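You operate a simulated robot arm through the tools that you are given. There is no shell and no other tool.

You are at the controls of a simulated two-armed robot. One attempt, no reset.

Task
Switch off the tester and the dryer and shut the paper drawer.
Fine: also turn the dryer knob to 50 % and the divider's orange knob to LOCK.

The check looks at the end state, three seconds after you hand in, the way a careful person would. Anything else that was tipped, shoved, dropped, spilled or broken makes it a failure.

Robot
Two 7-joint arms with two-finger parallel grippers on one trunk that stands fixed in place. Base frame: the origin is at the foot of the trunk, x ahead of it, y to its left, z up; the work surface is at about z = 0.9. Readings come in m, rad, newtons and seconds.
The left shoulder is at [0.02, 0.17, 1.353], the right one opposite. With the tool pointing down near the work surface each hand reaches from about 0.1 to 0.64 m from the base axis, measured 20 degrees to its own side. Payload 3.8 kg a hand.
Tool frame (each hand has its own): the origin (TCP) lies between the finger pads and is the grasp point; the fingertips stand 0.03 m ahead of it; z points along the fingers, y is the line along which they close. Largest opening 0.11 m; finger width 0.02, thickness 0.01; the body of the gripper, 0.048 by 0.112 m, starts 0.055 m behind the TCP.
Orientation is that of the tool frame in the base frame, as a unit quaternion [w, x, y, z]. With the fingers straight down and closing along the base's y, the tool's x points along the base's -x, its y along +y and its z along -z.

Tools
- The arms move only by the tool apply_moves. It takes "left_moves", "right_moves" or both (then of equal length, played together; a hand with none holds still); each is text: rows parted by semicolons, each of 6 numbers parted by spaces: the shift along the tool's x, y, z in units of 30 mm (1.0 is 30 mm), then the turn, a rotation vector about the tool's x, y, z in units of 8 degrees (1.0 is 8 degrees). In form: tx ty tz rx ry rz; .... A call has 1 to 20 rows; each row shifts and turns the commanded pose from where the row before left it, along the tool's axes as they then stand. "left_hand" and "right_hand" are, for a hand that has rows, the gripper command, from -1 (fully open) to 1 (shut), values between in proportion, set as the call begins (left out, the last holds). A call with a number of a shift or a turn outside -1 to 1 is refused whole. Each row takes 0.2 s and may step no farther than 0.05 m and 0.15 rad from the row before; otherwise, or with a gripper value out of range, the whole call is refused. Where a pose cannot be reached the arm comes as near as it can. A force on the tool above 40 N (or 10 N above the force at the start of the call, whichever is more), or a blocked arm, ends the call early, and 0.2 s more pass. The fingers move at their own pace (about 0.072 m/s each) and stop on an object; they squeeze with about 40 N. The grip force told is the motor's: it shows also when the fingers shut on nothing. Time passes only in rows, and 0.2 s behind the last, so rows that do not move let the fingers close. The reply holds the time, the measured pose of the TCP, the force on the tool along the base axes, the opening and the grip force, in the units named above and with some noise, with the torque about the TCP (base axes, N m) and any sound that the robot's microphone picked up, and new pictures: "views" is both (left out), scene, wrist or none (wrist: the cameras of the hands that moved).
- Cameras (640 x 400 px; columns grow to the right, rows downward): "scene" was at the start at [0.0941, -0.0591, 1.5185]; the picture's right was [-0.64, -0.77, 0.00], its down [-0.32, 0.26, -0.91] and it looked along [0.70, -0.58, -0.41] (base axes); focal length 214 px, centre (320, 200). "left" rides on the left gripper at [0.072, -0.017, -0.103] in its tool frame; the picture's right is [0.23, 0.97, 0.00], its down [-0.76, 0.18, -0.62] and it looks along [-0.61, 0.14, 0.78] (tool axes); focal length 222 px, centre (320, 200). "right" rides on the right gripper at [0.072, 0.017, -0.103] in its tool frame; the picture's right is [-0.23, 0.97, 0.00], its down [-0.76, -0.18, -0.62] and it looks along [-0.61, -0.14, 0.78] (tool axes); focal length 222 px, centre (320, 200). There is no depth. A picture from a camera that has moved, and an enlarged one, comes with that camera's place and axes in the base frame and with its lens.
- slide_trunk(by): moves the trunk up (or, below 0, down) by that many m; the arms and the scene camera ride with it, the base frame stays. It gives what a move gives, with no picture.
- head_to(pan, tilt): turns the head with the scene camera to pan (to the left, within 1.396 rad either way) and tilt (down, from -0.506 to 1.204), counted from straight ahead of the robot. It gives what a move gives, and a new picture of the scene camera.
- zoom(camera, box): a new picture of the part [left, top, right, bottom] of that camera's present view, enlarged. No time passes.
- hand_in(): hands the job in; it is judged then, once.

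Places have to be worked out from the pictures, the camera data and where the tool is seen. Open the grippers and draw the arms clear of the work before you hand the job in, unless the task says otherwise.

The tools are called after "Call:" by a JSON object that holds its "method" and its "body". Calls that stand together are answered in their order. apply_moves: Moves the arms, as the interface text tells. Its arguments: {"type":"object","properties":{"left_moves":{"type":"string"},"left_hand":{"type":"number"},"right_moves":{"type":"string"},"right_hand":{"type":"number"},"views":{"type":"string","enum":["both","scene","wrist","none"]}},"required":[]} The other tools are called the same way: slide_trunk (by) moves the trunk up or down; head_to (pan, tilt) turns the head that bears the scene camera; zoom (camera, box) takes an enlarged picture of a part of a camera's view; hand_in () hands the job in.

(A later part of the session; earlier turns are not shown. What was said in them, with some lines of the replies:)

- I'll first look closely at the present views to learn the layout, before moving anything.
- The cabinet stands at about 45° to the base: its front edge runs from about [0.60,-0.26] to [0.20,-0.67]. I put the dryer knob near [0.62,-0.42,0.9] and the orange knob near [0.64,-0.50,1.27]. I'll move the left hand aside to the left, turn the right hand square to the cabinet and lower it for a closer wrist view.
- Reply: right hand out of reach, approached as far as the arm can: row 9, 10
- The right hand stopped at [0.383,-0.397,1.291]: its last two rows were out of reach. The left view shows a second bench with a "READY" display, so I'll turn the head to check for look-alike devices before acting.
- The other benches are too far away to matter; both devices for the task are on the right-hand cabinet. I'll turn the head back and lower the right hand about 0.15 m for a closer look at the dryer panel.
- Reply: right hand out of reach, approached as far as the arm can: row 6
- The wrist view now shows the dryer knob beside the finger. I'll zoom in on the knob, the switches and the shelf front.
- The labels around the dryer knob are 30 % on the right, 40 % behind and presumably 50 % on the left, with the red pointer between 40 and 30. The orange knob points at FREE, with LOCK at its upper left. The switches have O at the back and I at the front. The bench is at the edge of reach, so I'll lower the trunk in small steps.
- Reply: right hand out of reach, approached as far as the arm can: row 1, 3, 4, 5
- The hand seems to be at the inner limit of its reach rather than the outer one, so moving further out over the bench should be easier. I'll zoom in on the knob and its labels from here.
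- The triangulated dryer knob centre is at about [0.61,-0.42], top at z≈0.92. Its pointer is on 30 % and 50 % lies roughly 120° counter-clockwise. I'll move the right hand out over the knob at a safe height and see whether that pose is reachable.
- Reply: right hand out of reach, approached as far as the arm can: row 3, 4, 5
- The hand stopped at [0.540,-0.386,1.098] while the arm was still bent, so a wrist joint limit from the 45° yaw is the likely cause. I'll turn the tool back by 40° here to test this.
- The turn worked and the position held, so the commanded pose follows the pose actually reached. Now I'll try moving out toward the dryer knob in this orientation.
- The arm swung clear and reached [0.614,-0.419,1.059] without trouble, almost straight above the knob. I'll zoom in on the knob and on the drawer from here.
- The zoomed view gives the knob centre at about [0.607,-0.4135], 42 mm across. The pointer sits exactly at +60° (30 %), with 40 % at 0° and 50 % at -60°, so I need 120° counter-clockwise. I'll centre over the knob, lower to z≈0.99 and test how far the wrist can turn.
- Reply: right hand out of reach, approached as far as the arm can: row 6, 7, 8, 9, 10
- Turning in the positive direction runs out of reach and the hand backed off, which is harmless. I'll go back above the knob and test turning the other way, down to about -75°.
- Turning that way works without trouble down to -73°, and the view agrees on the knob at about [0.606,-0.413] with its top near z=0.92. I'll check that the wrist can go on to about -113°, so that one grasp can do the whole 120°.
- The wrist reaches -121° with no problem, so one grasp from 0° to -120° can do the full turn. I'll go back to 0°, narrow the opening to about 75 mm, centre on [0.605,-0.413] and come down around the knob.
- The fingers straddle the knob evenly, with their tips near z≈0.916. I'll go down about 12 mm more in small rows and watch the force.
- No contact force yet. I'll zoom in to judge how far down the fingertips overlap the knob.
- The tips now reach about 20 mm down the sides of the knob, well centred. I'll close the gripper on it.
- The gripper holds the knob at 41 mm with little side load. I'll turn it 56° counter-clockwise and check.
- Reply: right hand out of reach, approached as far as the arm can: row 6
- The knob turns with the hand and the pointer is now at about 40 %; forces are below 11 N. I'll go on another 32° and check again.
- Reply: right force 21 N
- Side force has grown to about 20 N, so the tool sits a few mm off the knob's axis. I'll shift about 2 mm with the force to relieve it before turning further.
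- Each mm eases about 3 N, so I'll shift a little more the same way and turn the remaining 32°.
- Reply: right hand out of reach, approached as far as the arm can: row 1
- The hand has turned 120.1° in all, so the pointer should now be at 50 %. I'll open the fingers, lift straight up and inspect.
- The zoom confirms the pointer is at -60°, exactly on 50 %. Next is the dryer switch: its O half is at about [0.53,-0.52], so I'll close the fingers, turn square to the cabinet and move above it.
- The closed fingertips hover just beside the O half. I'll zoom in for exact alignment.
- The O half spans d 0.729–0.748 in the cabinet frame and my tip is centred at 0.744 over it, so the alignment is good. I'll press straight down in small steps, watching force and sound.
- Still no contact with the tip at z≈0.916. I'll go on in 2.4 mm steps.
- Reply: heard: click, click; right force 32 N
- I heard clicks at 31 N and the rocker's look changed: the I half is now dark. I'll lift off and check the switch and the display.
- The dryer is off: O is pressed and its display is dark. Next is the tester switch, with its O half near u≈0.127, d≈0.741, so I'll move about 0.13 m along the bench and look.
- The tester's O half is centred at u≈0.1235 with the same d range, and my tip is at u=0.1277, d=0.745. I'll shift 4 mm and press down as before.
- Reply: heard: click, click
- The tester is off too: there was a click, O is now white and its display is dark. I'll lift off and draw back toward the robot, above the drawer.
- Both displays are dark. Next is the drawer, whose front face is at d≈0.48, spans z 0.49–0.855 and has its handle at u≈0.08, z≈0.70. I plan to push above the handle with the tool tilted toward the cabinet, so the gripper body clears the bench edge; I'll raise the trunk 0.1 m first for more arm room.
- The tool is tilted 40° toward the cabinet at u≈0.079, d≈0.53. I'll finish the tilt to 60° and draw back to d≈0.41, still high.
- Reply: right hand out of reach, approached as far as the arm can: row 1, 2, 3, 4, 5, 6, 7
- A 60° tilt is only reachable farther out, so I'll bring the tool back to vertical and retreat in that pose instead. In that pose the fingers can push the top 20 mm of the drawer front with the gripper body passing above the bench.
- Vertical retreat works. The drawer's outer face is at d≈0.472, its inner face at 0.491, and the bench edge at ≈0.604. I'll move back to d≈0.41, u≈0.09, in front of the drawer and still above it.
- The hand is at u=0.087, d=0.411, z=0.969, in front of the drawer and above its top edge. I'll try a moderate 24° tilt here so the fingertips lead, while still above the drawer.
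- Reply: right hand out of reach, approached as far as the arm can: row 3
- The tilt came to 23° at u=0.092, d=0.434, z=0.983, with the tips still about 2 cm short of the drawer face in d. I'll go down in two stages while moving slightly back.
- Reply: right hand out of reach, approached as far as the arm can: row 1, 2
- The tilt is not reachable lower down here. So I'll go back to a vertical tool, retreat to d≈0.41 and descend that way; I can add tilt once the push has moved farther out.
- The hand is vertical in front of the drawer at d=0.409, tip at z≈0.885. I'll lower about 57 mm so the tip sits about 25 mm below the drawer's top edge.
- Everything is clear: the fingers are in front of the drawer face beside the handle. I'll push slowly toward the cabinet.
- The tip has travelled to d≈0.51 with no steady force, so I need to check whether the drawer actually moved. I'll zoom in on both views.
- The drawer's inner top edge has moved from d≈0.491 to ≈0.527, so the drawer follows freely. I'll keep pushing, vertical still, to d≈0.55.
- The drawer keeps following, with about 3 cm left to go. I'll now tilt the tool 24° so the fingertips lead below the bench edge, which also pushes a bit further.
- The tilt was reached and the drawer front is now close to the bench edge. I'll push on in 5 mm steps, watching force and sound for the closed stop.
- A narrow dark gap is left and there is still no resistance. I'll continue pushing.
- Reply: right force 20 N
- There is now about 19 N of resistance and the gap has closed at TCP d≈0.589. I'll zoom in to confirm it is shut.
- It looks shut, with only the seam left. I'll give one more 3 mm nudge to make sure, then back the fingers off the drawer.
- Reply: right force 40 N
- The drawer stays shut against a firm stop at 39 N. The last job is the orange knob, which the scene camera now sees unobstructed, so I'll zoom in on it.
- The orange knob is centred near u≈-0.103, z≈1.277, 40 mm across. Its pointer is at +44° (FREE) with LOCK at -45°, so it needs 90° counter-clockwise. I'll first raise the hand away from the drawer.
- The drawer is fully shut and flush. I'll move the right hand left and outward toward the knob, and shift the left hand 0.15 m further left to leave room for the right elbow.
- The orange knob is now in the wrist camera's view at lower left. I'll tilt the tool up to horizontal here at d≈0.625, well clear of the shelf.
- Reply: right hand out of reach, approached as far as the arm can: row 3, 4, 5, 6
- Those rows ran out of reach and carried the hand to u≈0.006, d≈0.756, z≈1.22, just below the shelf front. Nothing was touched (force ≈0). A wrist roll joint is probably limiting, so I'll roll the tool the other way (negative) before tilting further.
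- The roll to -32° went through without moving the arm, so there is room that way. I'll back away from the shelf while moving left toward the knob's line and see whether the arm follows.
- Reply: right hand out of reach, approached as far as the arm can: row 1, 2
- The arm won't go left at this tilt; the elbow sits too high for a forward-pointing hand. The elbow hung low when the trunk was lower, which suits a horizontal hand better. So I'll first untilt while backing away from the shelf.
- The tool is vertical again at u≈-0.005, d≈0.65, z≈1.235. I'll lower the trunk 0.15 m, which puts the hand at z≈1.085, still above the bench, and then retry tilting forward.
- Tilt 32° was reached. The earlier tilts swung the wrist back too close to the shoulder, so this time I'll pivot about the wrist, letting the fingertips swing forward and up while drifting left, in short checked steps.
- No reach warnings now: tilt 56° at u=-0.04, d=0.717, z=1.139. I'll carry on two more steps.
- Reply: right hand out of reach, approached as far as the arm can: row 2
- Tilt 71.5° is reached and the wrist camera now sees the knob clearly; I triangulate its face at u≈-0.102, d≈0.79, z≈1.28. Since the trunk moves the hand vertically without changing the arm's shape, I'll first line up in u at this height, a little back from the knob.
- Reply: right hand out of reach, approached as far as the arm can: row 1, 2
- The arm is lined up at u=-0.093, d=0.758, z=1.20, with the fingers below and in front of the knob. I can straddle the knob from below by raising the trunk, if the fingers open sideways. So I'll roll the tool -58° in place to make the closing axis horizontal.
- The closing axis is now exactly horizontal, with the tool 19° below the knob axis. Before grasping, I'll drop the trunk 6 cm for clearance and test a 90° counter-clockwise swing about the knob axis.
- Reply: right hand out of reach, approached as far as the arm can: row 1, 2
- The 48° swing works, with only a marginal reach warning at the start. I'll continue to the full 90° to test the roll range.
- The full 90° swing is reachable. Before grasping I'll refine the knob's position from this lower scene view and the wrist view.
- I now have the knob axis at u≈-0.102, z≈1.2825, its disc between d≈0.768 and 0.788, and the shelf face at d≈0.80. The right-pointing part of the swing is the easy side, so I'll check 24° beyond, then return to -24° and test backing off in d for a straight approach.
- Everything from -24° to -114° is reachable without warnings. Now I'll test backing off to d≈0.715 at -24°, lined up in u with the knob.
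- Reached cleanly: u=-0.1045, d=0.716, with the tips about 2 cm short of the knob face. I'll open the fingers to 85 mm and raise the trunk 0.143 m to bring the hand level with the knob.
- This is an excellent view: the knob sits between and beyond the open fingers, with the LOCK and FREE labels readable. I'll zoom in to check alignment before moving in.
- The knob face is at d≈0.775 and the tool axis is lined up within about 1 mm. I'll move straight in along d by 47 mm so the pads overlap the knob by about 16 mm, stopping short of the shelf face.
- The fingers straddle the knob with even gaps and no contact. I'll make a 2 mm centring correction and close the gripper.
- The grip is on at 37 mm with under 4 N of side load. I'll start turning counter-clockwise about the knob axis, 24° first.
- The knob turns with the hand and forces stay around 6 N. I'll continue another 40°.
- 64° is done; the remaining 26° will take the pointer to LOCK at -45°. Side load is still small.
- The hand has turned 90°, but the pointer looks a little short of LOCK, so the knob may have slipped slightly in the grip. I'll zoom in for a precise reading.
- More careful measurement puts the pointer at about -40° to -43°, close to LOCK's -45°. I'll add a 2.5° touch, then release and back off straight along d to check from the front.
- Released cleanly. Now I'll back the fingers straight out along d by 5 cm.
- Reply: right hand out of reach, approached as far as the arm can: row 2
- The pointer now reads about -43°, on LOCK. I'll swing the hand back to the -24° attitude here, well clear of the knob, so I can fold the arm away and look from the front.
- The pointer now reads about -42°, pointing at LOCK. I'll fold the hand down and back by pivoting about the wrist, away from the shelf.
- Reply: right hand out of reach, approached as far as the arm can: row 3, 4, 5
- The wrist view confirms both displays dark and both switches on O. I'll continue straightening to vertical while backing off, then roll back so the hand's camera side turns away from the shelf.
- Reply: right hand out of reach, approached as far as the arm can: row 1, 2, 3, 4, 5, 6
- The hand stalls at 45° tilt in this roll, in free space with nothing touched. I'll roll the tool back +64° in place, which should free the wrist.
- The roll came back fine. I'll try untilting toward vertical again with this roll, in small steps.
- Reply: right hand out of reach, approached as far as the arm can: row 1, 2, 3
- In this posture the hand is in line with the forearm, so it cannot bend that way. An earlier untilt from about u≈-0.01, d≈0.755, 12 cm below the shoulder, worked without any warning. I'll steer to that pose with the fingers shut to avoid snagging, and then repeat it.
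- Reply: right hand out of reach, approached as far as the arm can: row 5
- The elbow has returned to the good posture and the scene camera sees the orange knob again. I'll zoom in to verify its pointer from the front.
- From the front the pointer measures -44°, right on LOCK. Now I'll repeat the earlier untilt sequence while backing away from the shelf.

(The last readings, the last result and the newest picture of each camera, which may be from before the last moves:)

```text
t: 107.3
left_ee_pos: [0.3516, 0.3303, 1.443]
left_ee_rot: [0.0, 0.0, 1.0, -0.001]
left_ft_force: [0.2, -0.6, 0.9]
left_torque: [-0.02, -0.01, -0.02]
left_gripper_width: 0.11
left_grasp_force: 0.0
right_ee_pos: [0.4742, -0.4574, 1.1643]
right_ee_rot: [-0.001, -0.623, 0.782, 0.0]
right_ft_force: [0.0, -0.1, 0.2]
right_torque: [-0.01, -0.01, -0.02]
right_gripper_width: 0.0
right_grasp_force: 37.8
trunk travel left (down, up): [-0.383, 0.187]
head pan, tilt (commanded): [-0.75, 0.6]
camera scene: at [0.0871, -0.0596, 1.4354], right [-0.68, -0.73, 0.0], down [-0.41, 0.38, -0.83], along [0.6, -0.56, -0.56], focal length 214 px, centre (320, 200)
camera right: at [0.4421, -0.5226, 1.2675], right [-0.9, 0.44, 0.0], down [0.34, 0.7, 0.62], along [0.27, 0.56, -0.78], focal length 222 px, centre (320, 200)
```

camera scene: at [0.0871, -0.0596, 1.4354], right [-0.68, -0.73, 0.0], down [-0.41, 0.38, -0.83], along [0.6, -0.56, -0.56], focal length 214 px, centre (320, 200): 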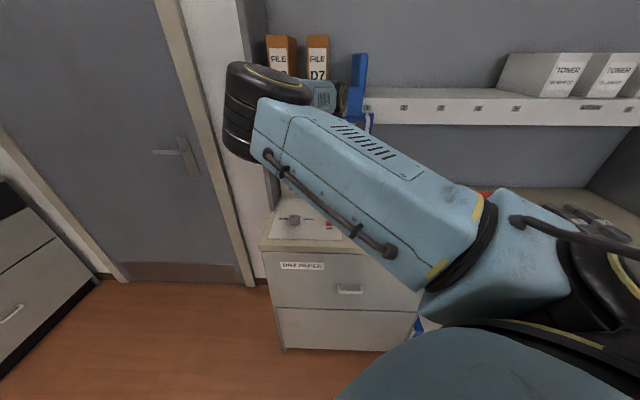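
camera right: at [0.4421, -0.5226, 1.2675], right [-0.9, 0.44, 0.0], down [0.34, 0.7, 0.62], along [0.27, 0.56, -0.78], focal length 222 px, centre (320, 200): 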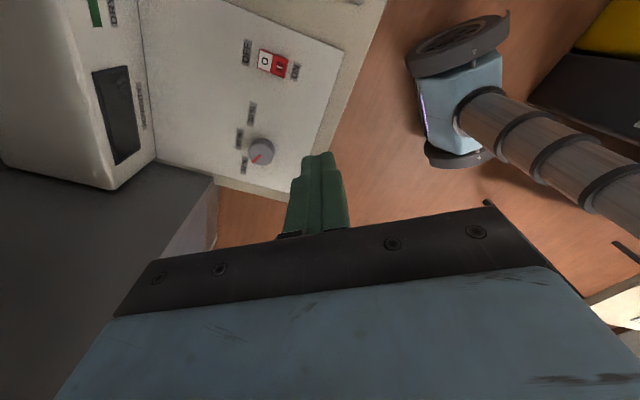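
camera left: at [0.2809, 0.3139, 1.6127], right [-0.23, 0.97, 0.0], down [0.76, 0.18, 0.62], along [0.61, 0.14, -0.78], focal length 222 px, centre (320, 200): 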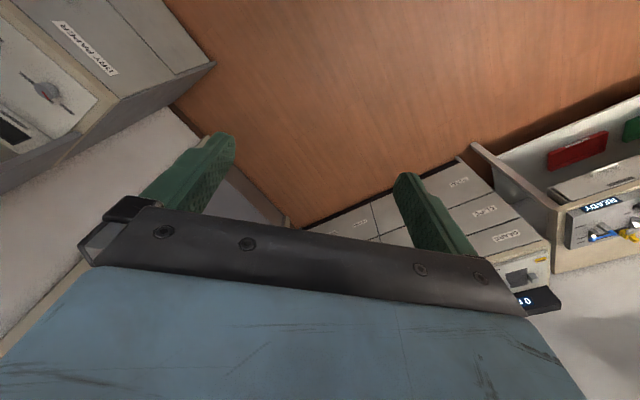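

The hand is vertical again with no warnings, at d≈0.66. I'll draw it back toward the robot and open the gripper.

Call:
{"method": "apply_moves", "body": {"right_moves": "0 0.9 0 0 0 0; 0 0.9 0 0 0 0; 0 0.9 0 0 0 0; 0 0.9 0 0 0 0; 0 0.9 0 0 0 0; 0 0.9 0 0 0 0; 0 0.9 0 0 0 0", "right_hand": -1, "views": "both"}}

```text
t: 108.9
left_ee_pos: [0.3514, 0.3302, 1.443]
left_ee_rot: [0.001, 0.001, 1.0, 0.0]
left_ft_force: [0.4, -0.7, 0.1]
left_torque: [-0.04, -0.01, 0.0]
left_gripper_width: 0.1101
left_grasp_force: 0.1
right_ee_pos: [0.2904, -0.4146, 1.1638]
right_ee_rot: [0.0, -0.624, 0.782, 0.0]
right_ft_force: [-1.1, 0.2, -0.1]
right_torque: [0.0, -0.02, 0.0]
right_gripper_width: 0.1099
right_grasp_force: 0.1
trunk travel left (down, up): [-0.383, 0.187]
head pan, tilt (commanded): [-0.75, 0.6]
camera scene: at [0.0866, -0.0605, 1.4354], right [-0.68, -0.73, 0.0], down [-0.41, 0.39, -0.83], along [0.6, -0.56, -0.56], focal length 214 px, centre (320, 200)
camera right: at [0.2577, -0.4817, 1.267], right [-0.9, 0.44, 0.0], down [0.34, 0.7, 0.62], along [0.27, 0.56, -0.78], focal length 222 px, centre (320, 200)
```

scene: 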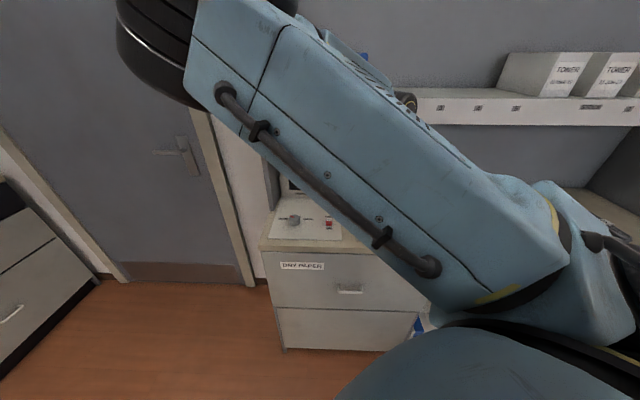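
right: 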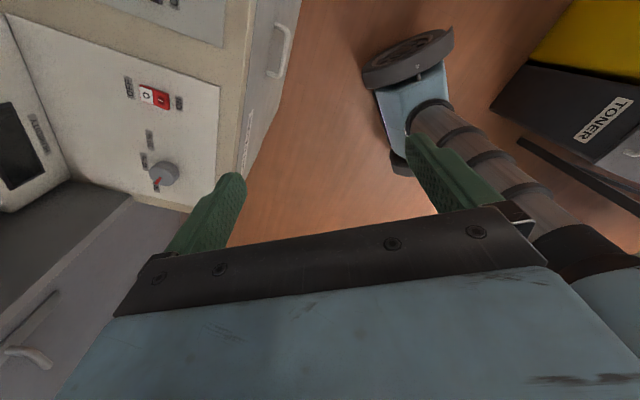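

The right hand is clear in front of the cabinet with its gripper open. I'll draw it back a little more and do a last visual check of the bench, knob and drawer.

Call:
{"method": "apply_moves", "body": {"right_moves": "0 0.8 0 0 0 0; 0 0.8 0 0 0 0", "right_hand": -1, "views": "both"}}

Call:
{"method": "zoom", "body": {"camera": "scene", "box": [250, 170, 440, 360]}}

Call:
{"method": "zoom", "body": {"camera": "right", "box": [0, 0, 320, 240]}}

```text
t: 109.5
left_ee_pos: [0.3506, 0.3279, 1.4431]
left_ee_rot: [0.0, 0.0, 1.0, -0.001]
left_ft_force: [-0.1, -0.8, -1.0]
left_torque: [0.0, -0.03, -0.01]
left_gripper_width: 0.1097
left_grasp_force: 0.1
right_ee_pos: [0.2446, -0.4057, 1.1659]
right_ee_rot: [0.0, -0.624, 0.781, 0.0]
right_ft_force: [-0.3, -0.2, 0.5]
right_torque: [0.01, -0.04, 0.03]
right_gripper_width: 0.1101
right_grasp_force: 0.1
trunk travel left (down, up): [-0.383, 0.187]
head pan, tilt (commanded): [-0.75, 0.6]
camera scene: at [0.0876, -0.0607, 1.4353], right [-0.68, -0.73, 0.0], down [-0.41, 0.39, -0.83], along [0.6, -0.56, -0.56], focal length 214 px, centre (320, 200)
camera right: at [0.212, -0.4722, 1.2687], right [-0.9, 0.44, 0.0], down [0.34, 0.7, 0.62], along [0.27, 0.56, -0.78], focal length 222 px, centre (320, 200)
```

scene: 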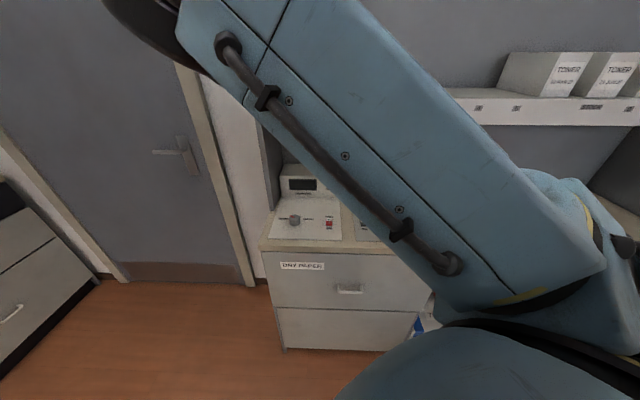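
right: 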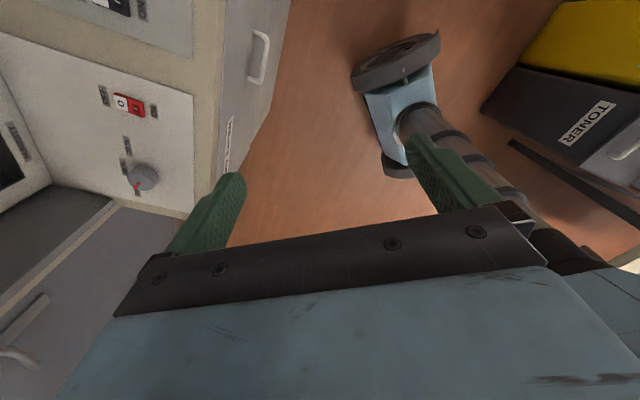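

```text
2.11 times, centred on (345, 265) of scene
camera zoom: at [0.0876, -0.0607, 1.4353], right [-0.68, -0.73, 0.0], down [-0.41, 0.39, -0.83], along [0.6, -0.56, -0.56], focal length 452 px, centre (267, 63)
```

zoom: 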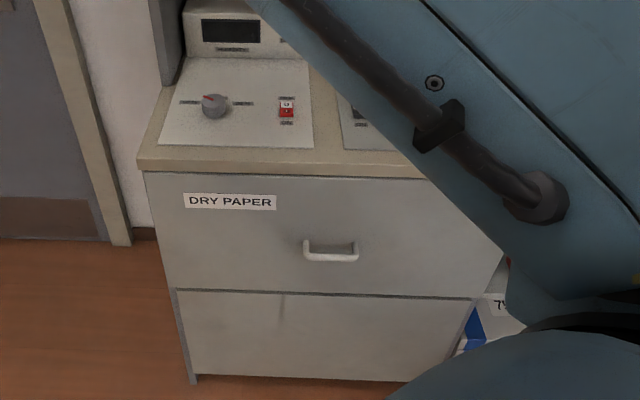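

```text
1.67 times, centred on (160, 120) of right
camera zoom: at [0.212, -0.4722, 1.2687], right [-0.9, 0.44, 0.0], down [0.34, 0.7, 0.62], along [0.27, 0.56, -0.78], focal length 370 px, centre (587, 333)
```

zoom: 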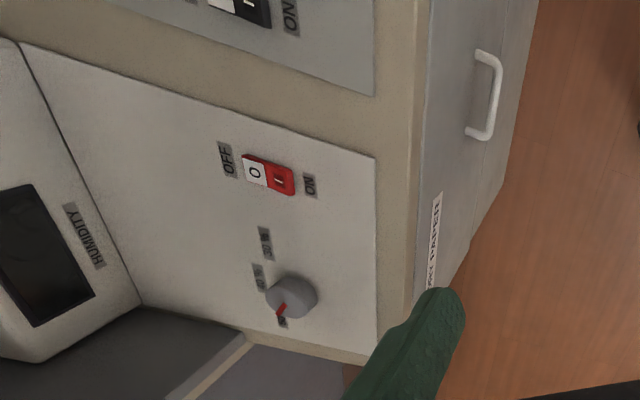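

The last views agree: the dryer is off with its knob on 50 %, the tester switch is on O and the DRY PAPER drawer is flush. The orange knob was last seen on LOCK, both grippers are open and the arms are clear, so I'm handing in.

Call:
{"method": "hand_in", "body": {}}

```text
The job is handed in.
```

I finished all five parts and handed the job in; the verdict itself hasn't come back to me.

- **Dryer:** switched off. The O side is pressed and the display is dark.
- **Tester:** switched off. The O side is pressed and the READY display went dark.
- **Paper drawer:** pushed shut against its stop and flush with the cabinet.
- **Dryer knob:** turned from 30 % to 50 %. The pointer measured at −60°, on the 50 % mark.
- **Orange knob:** turned from FREE to LOCK. The pointer measured about −44°, within a degree or two of the LOCK mark.

During the orange knob work the right hand drifted near the shelf a few times when a move was out of reach. The force readings stayed near zero, and I saw nothing shifted in the pictures. Both grippers are open and both arms are clear of the work.
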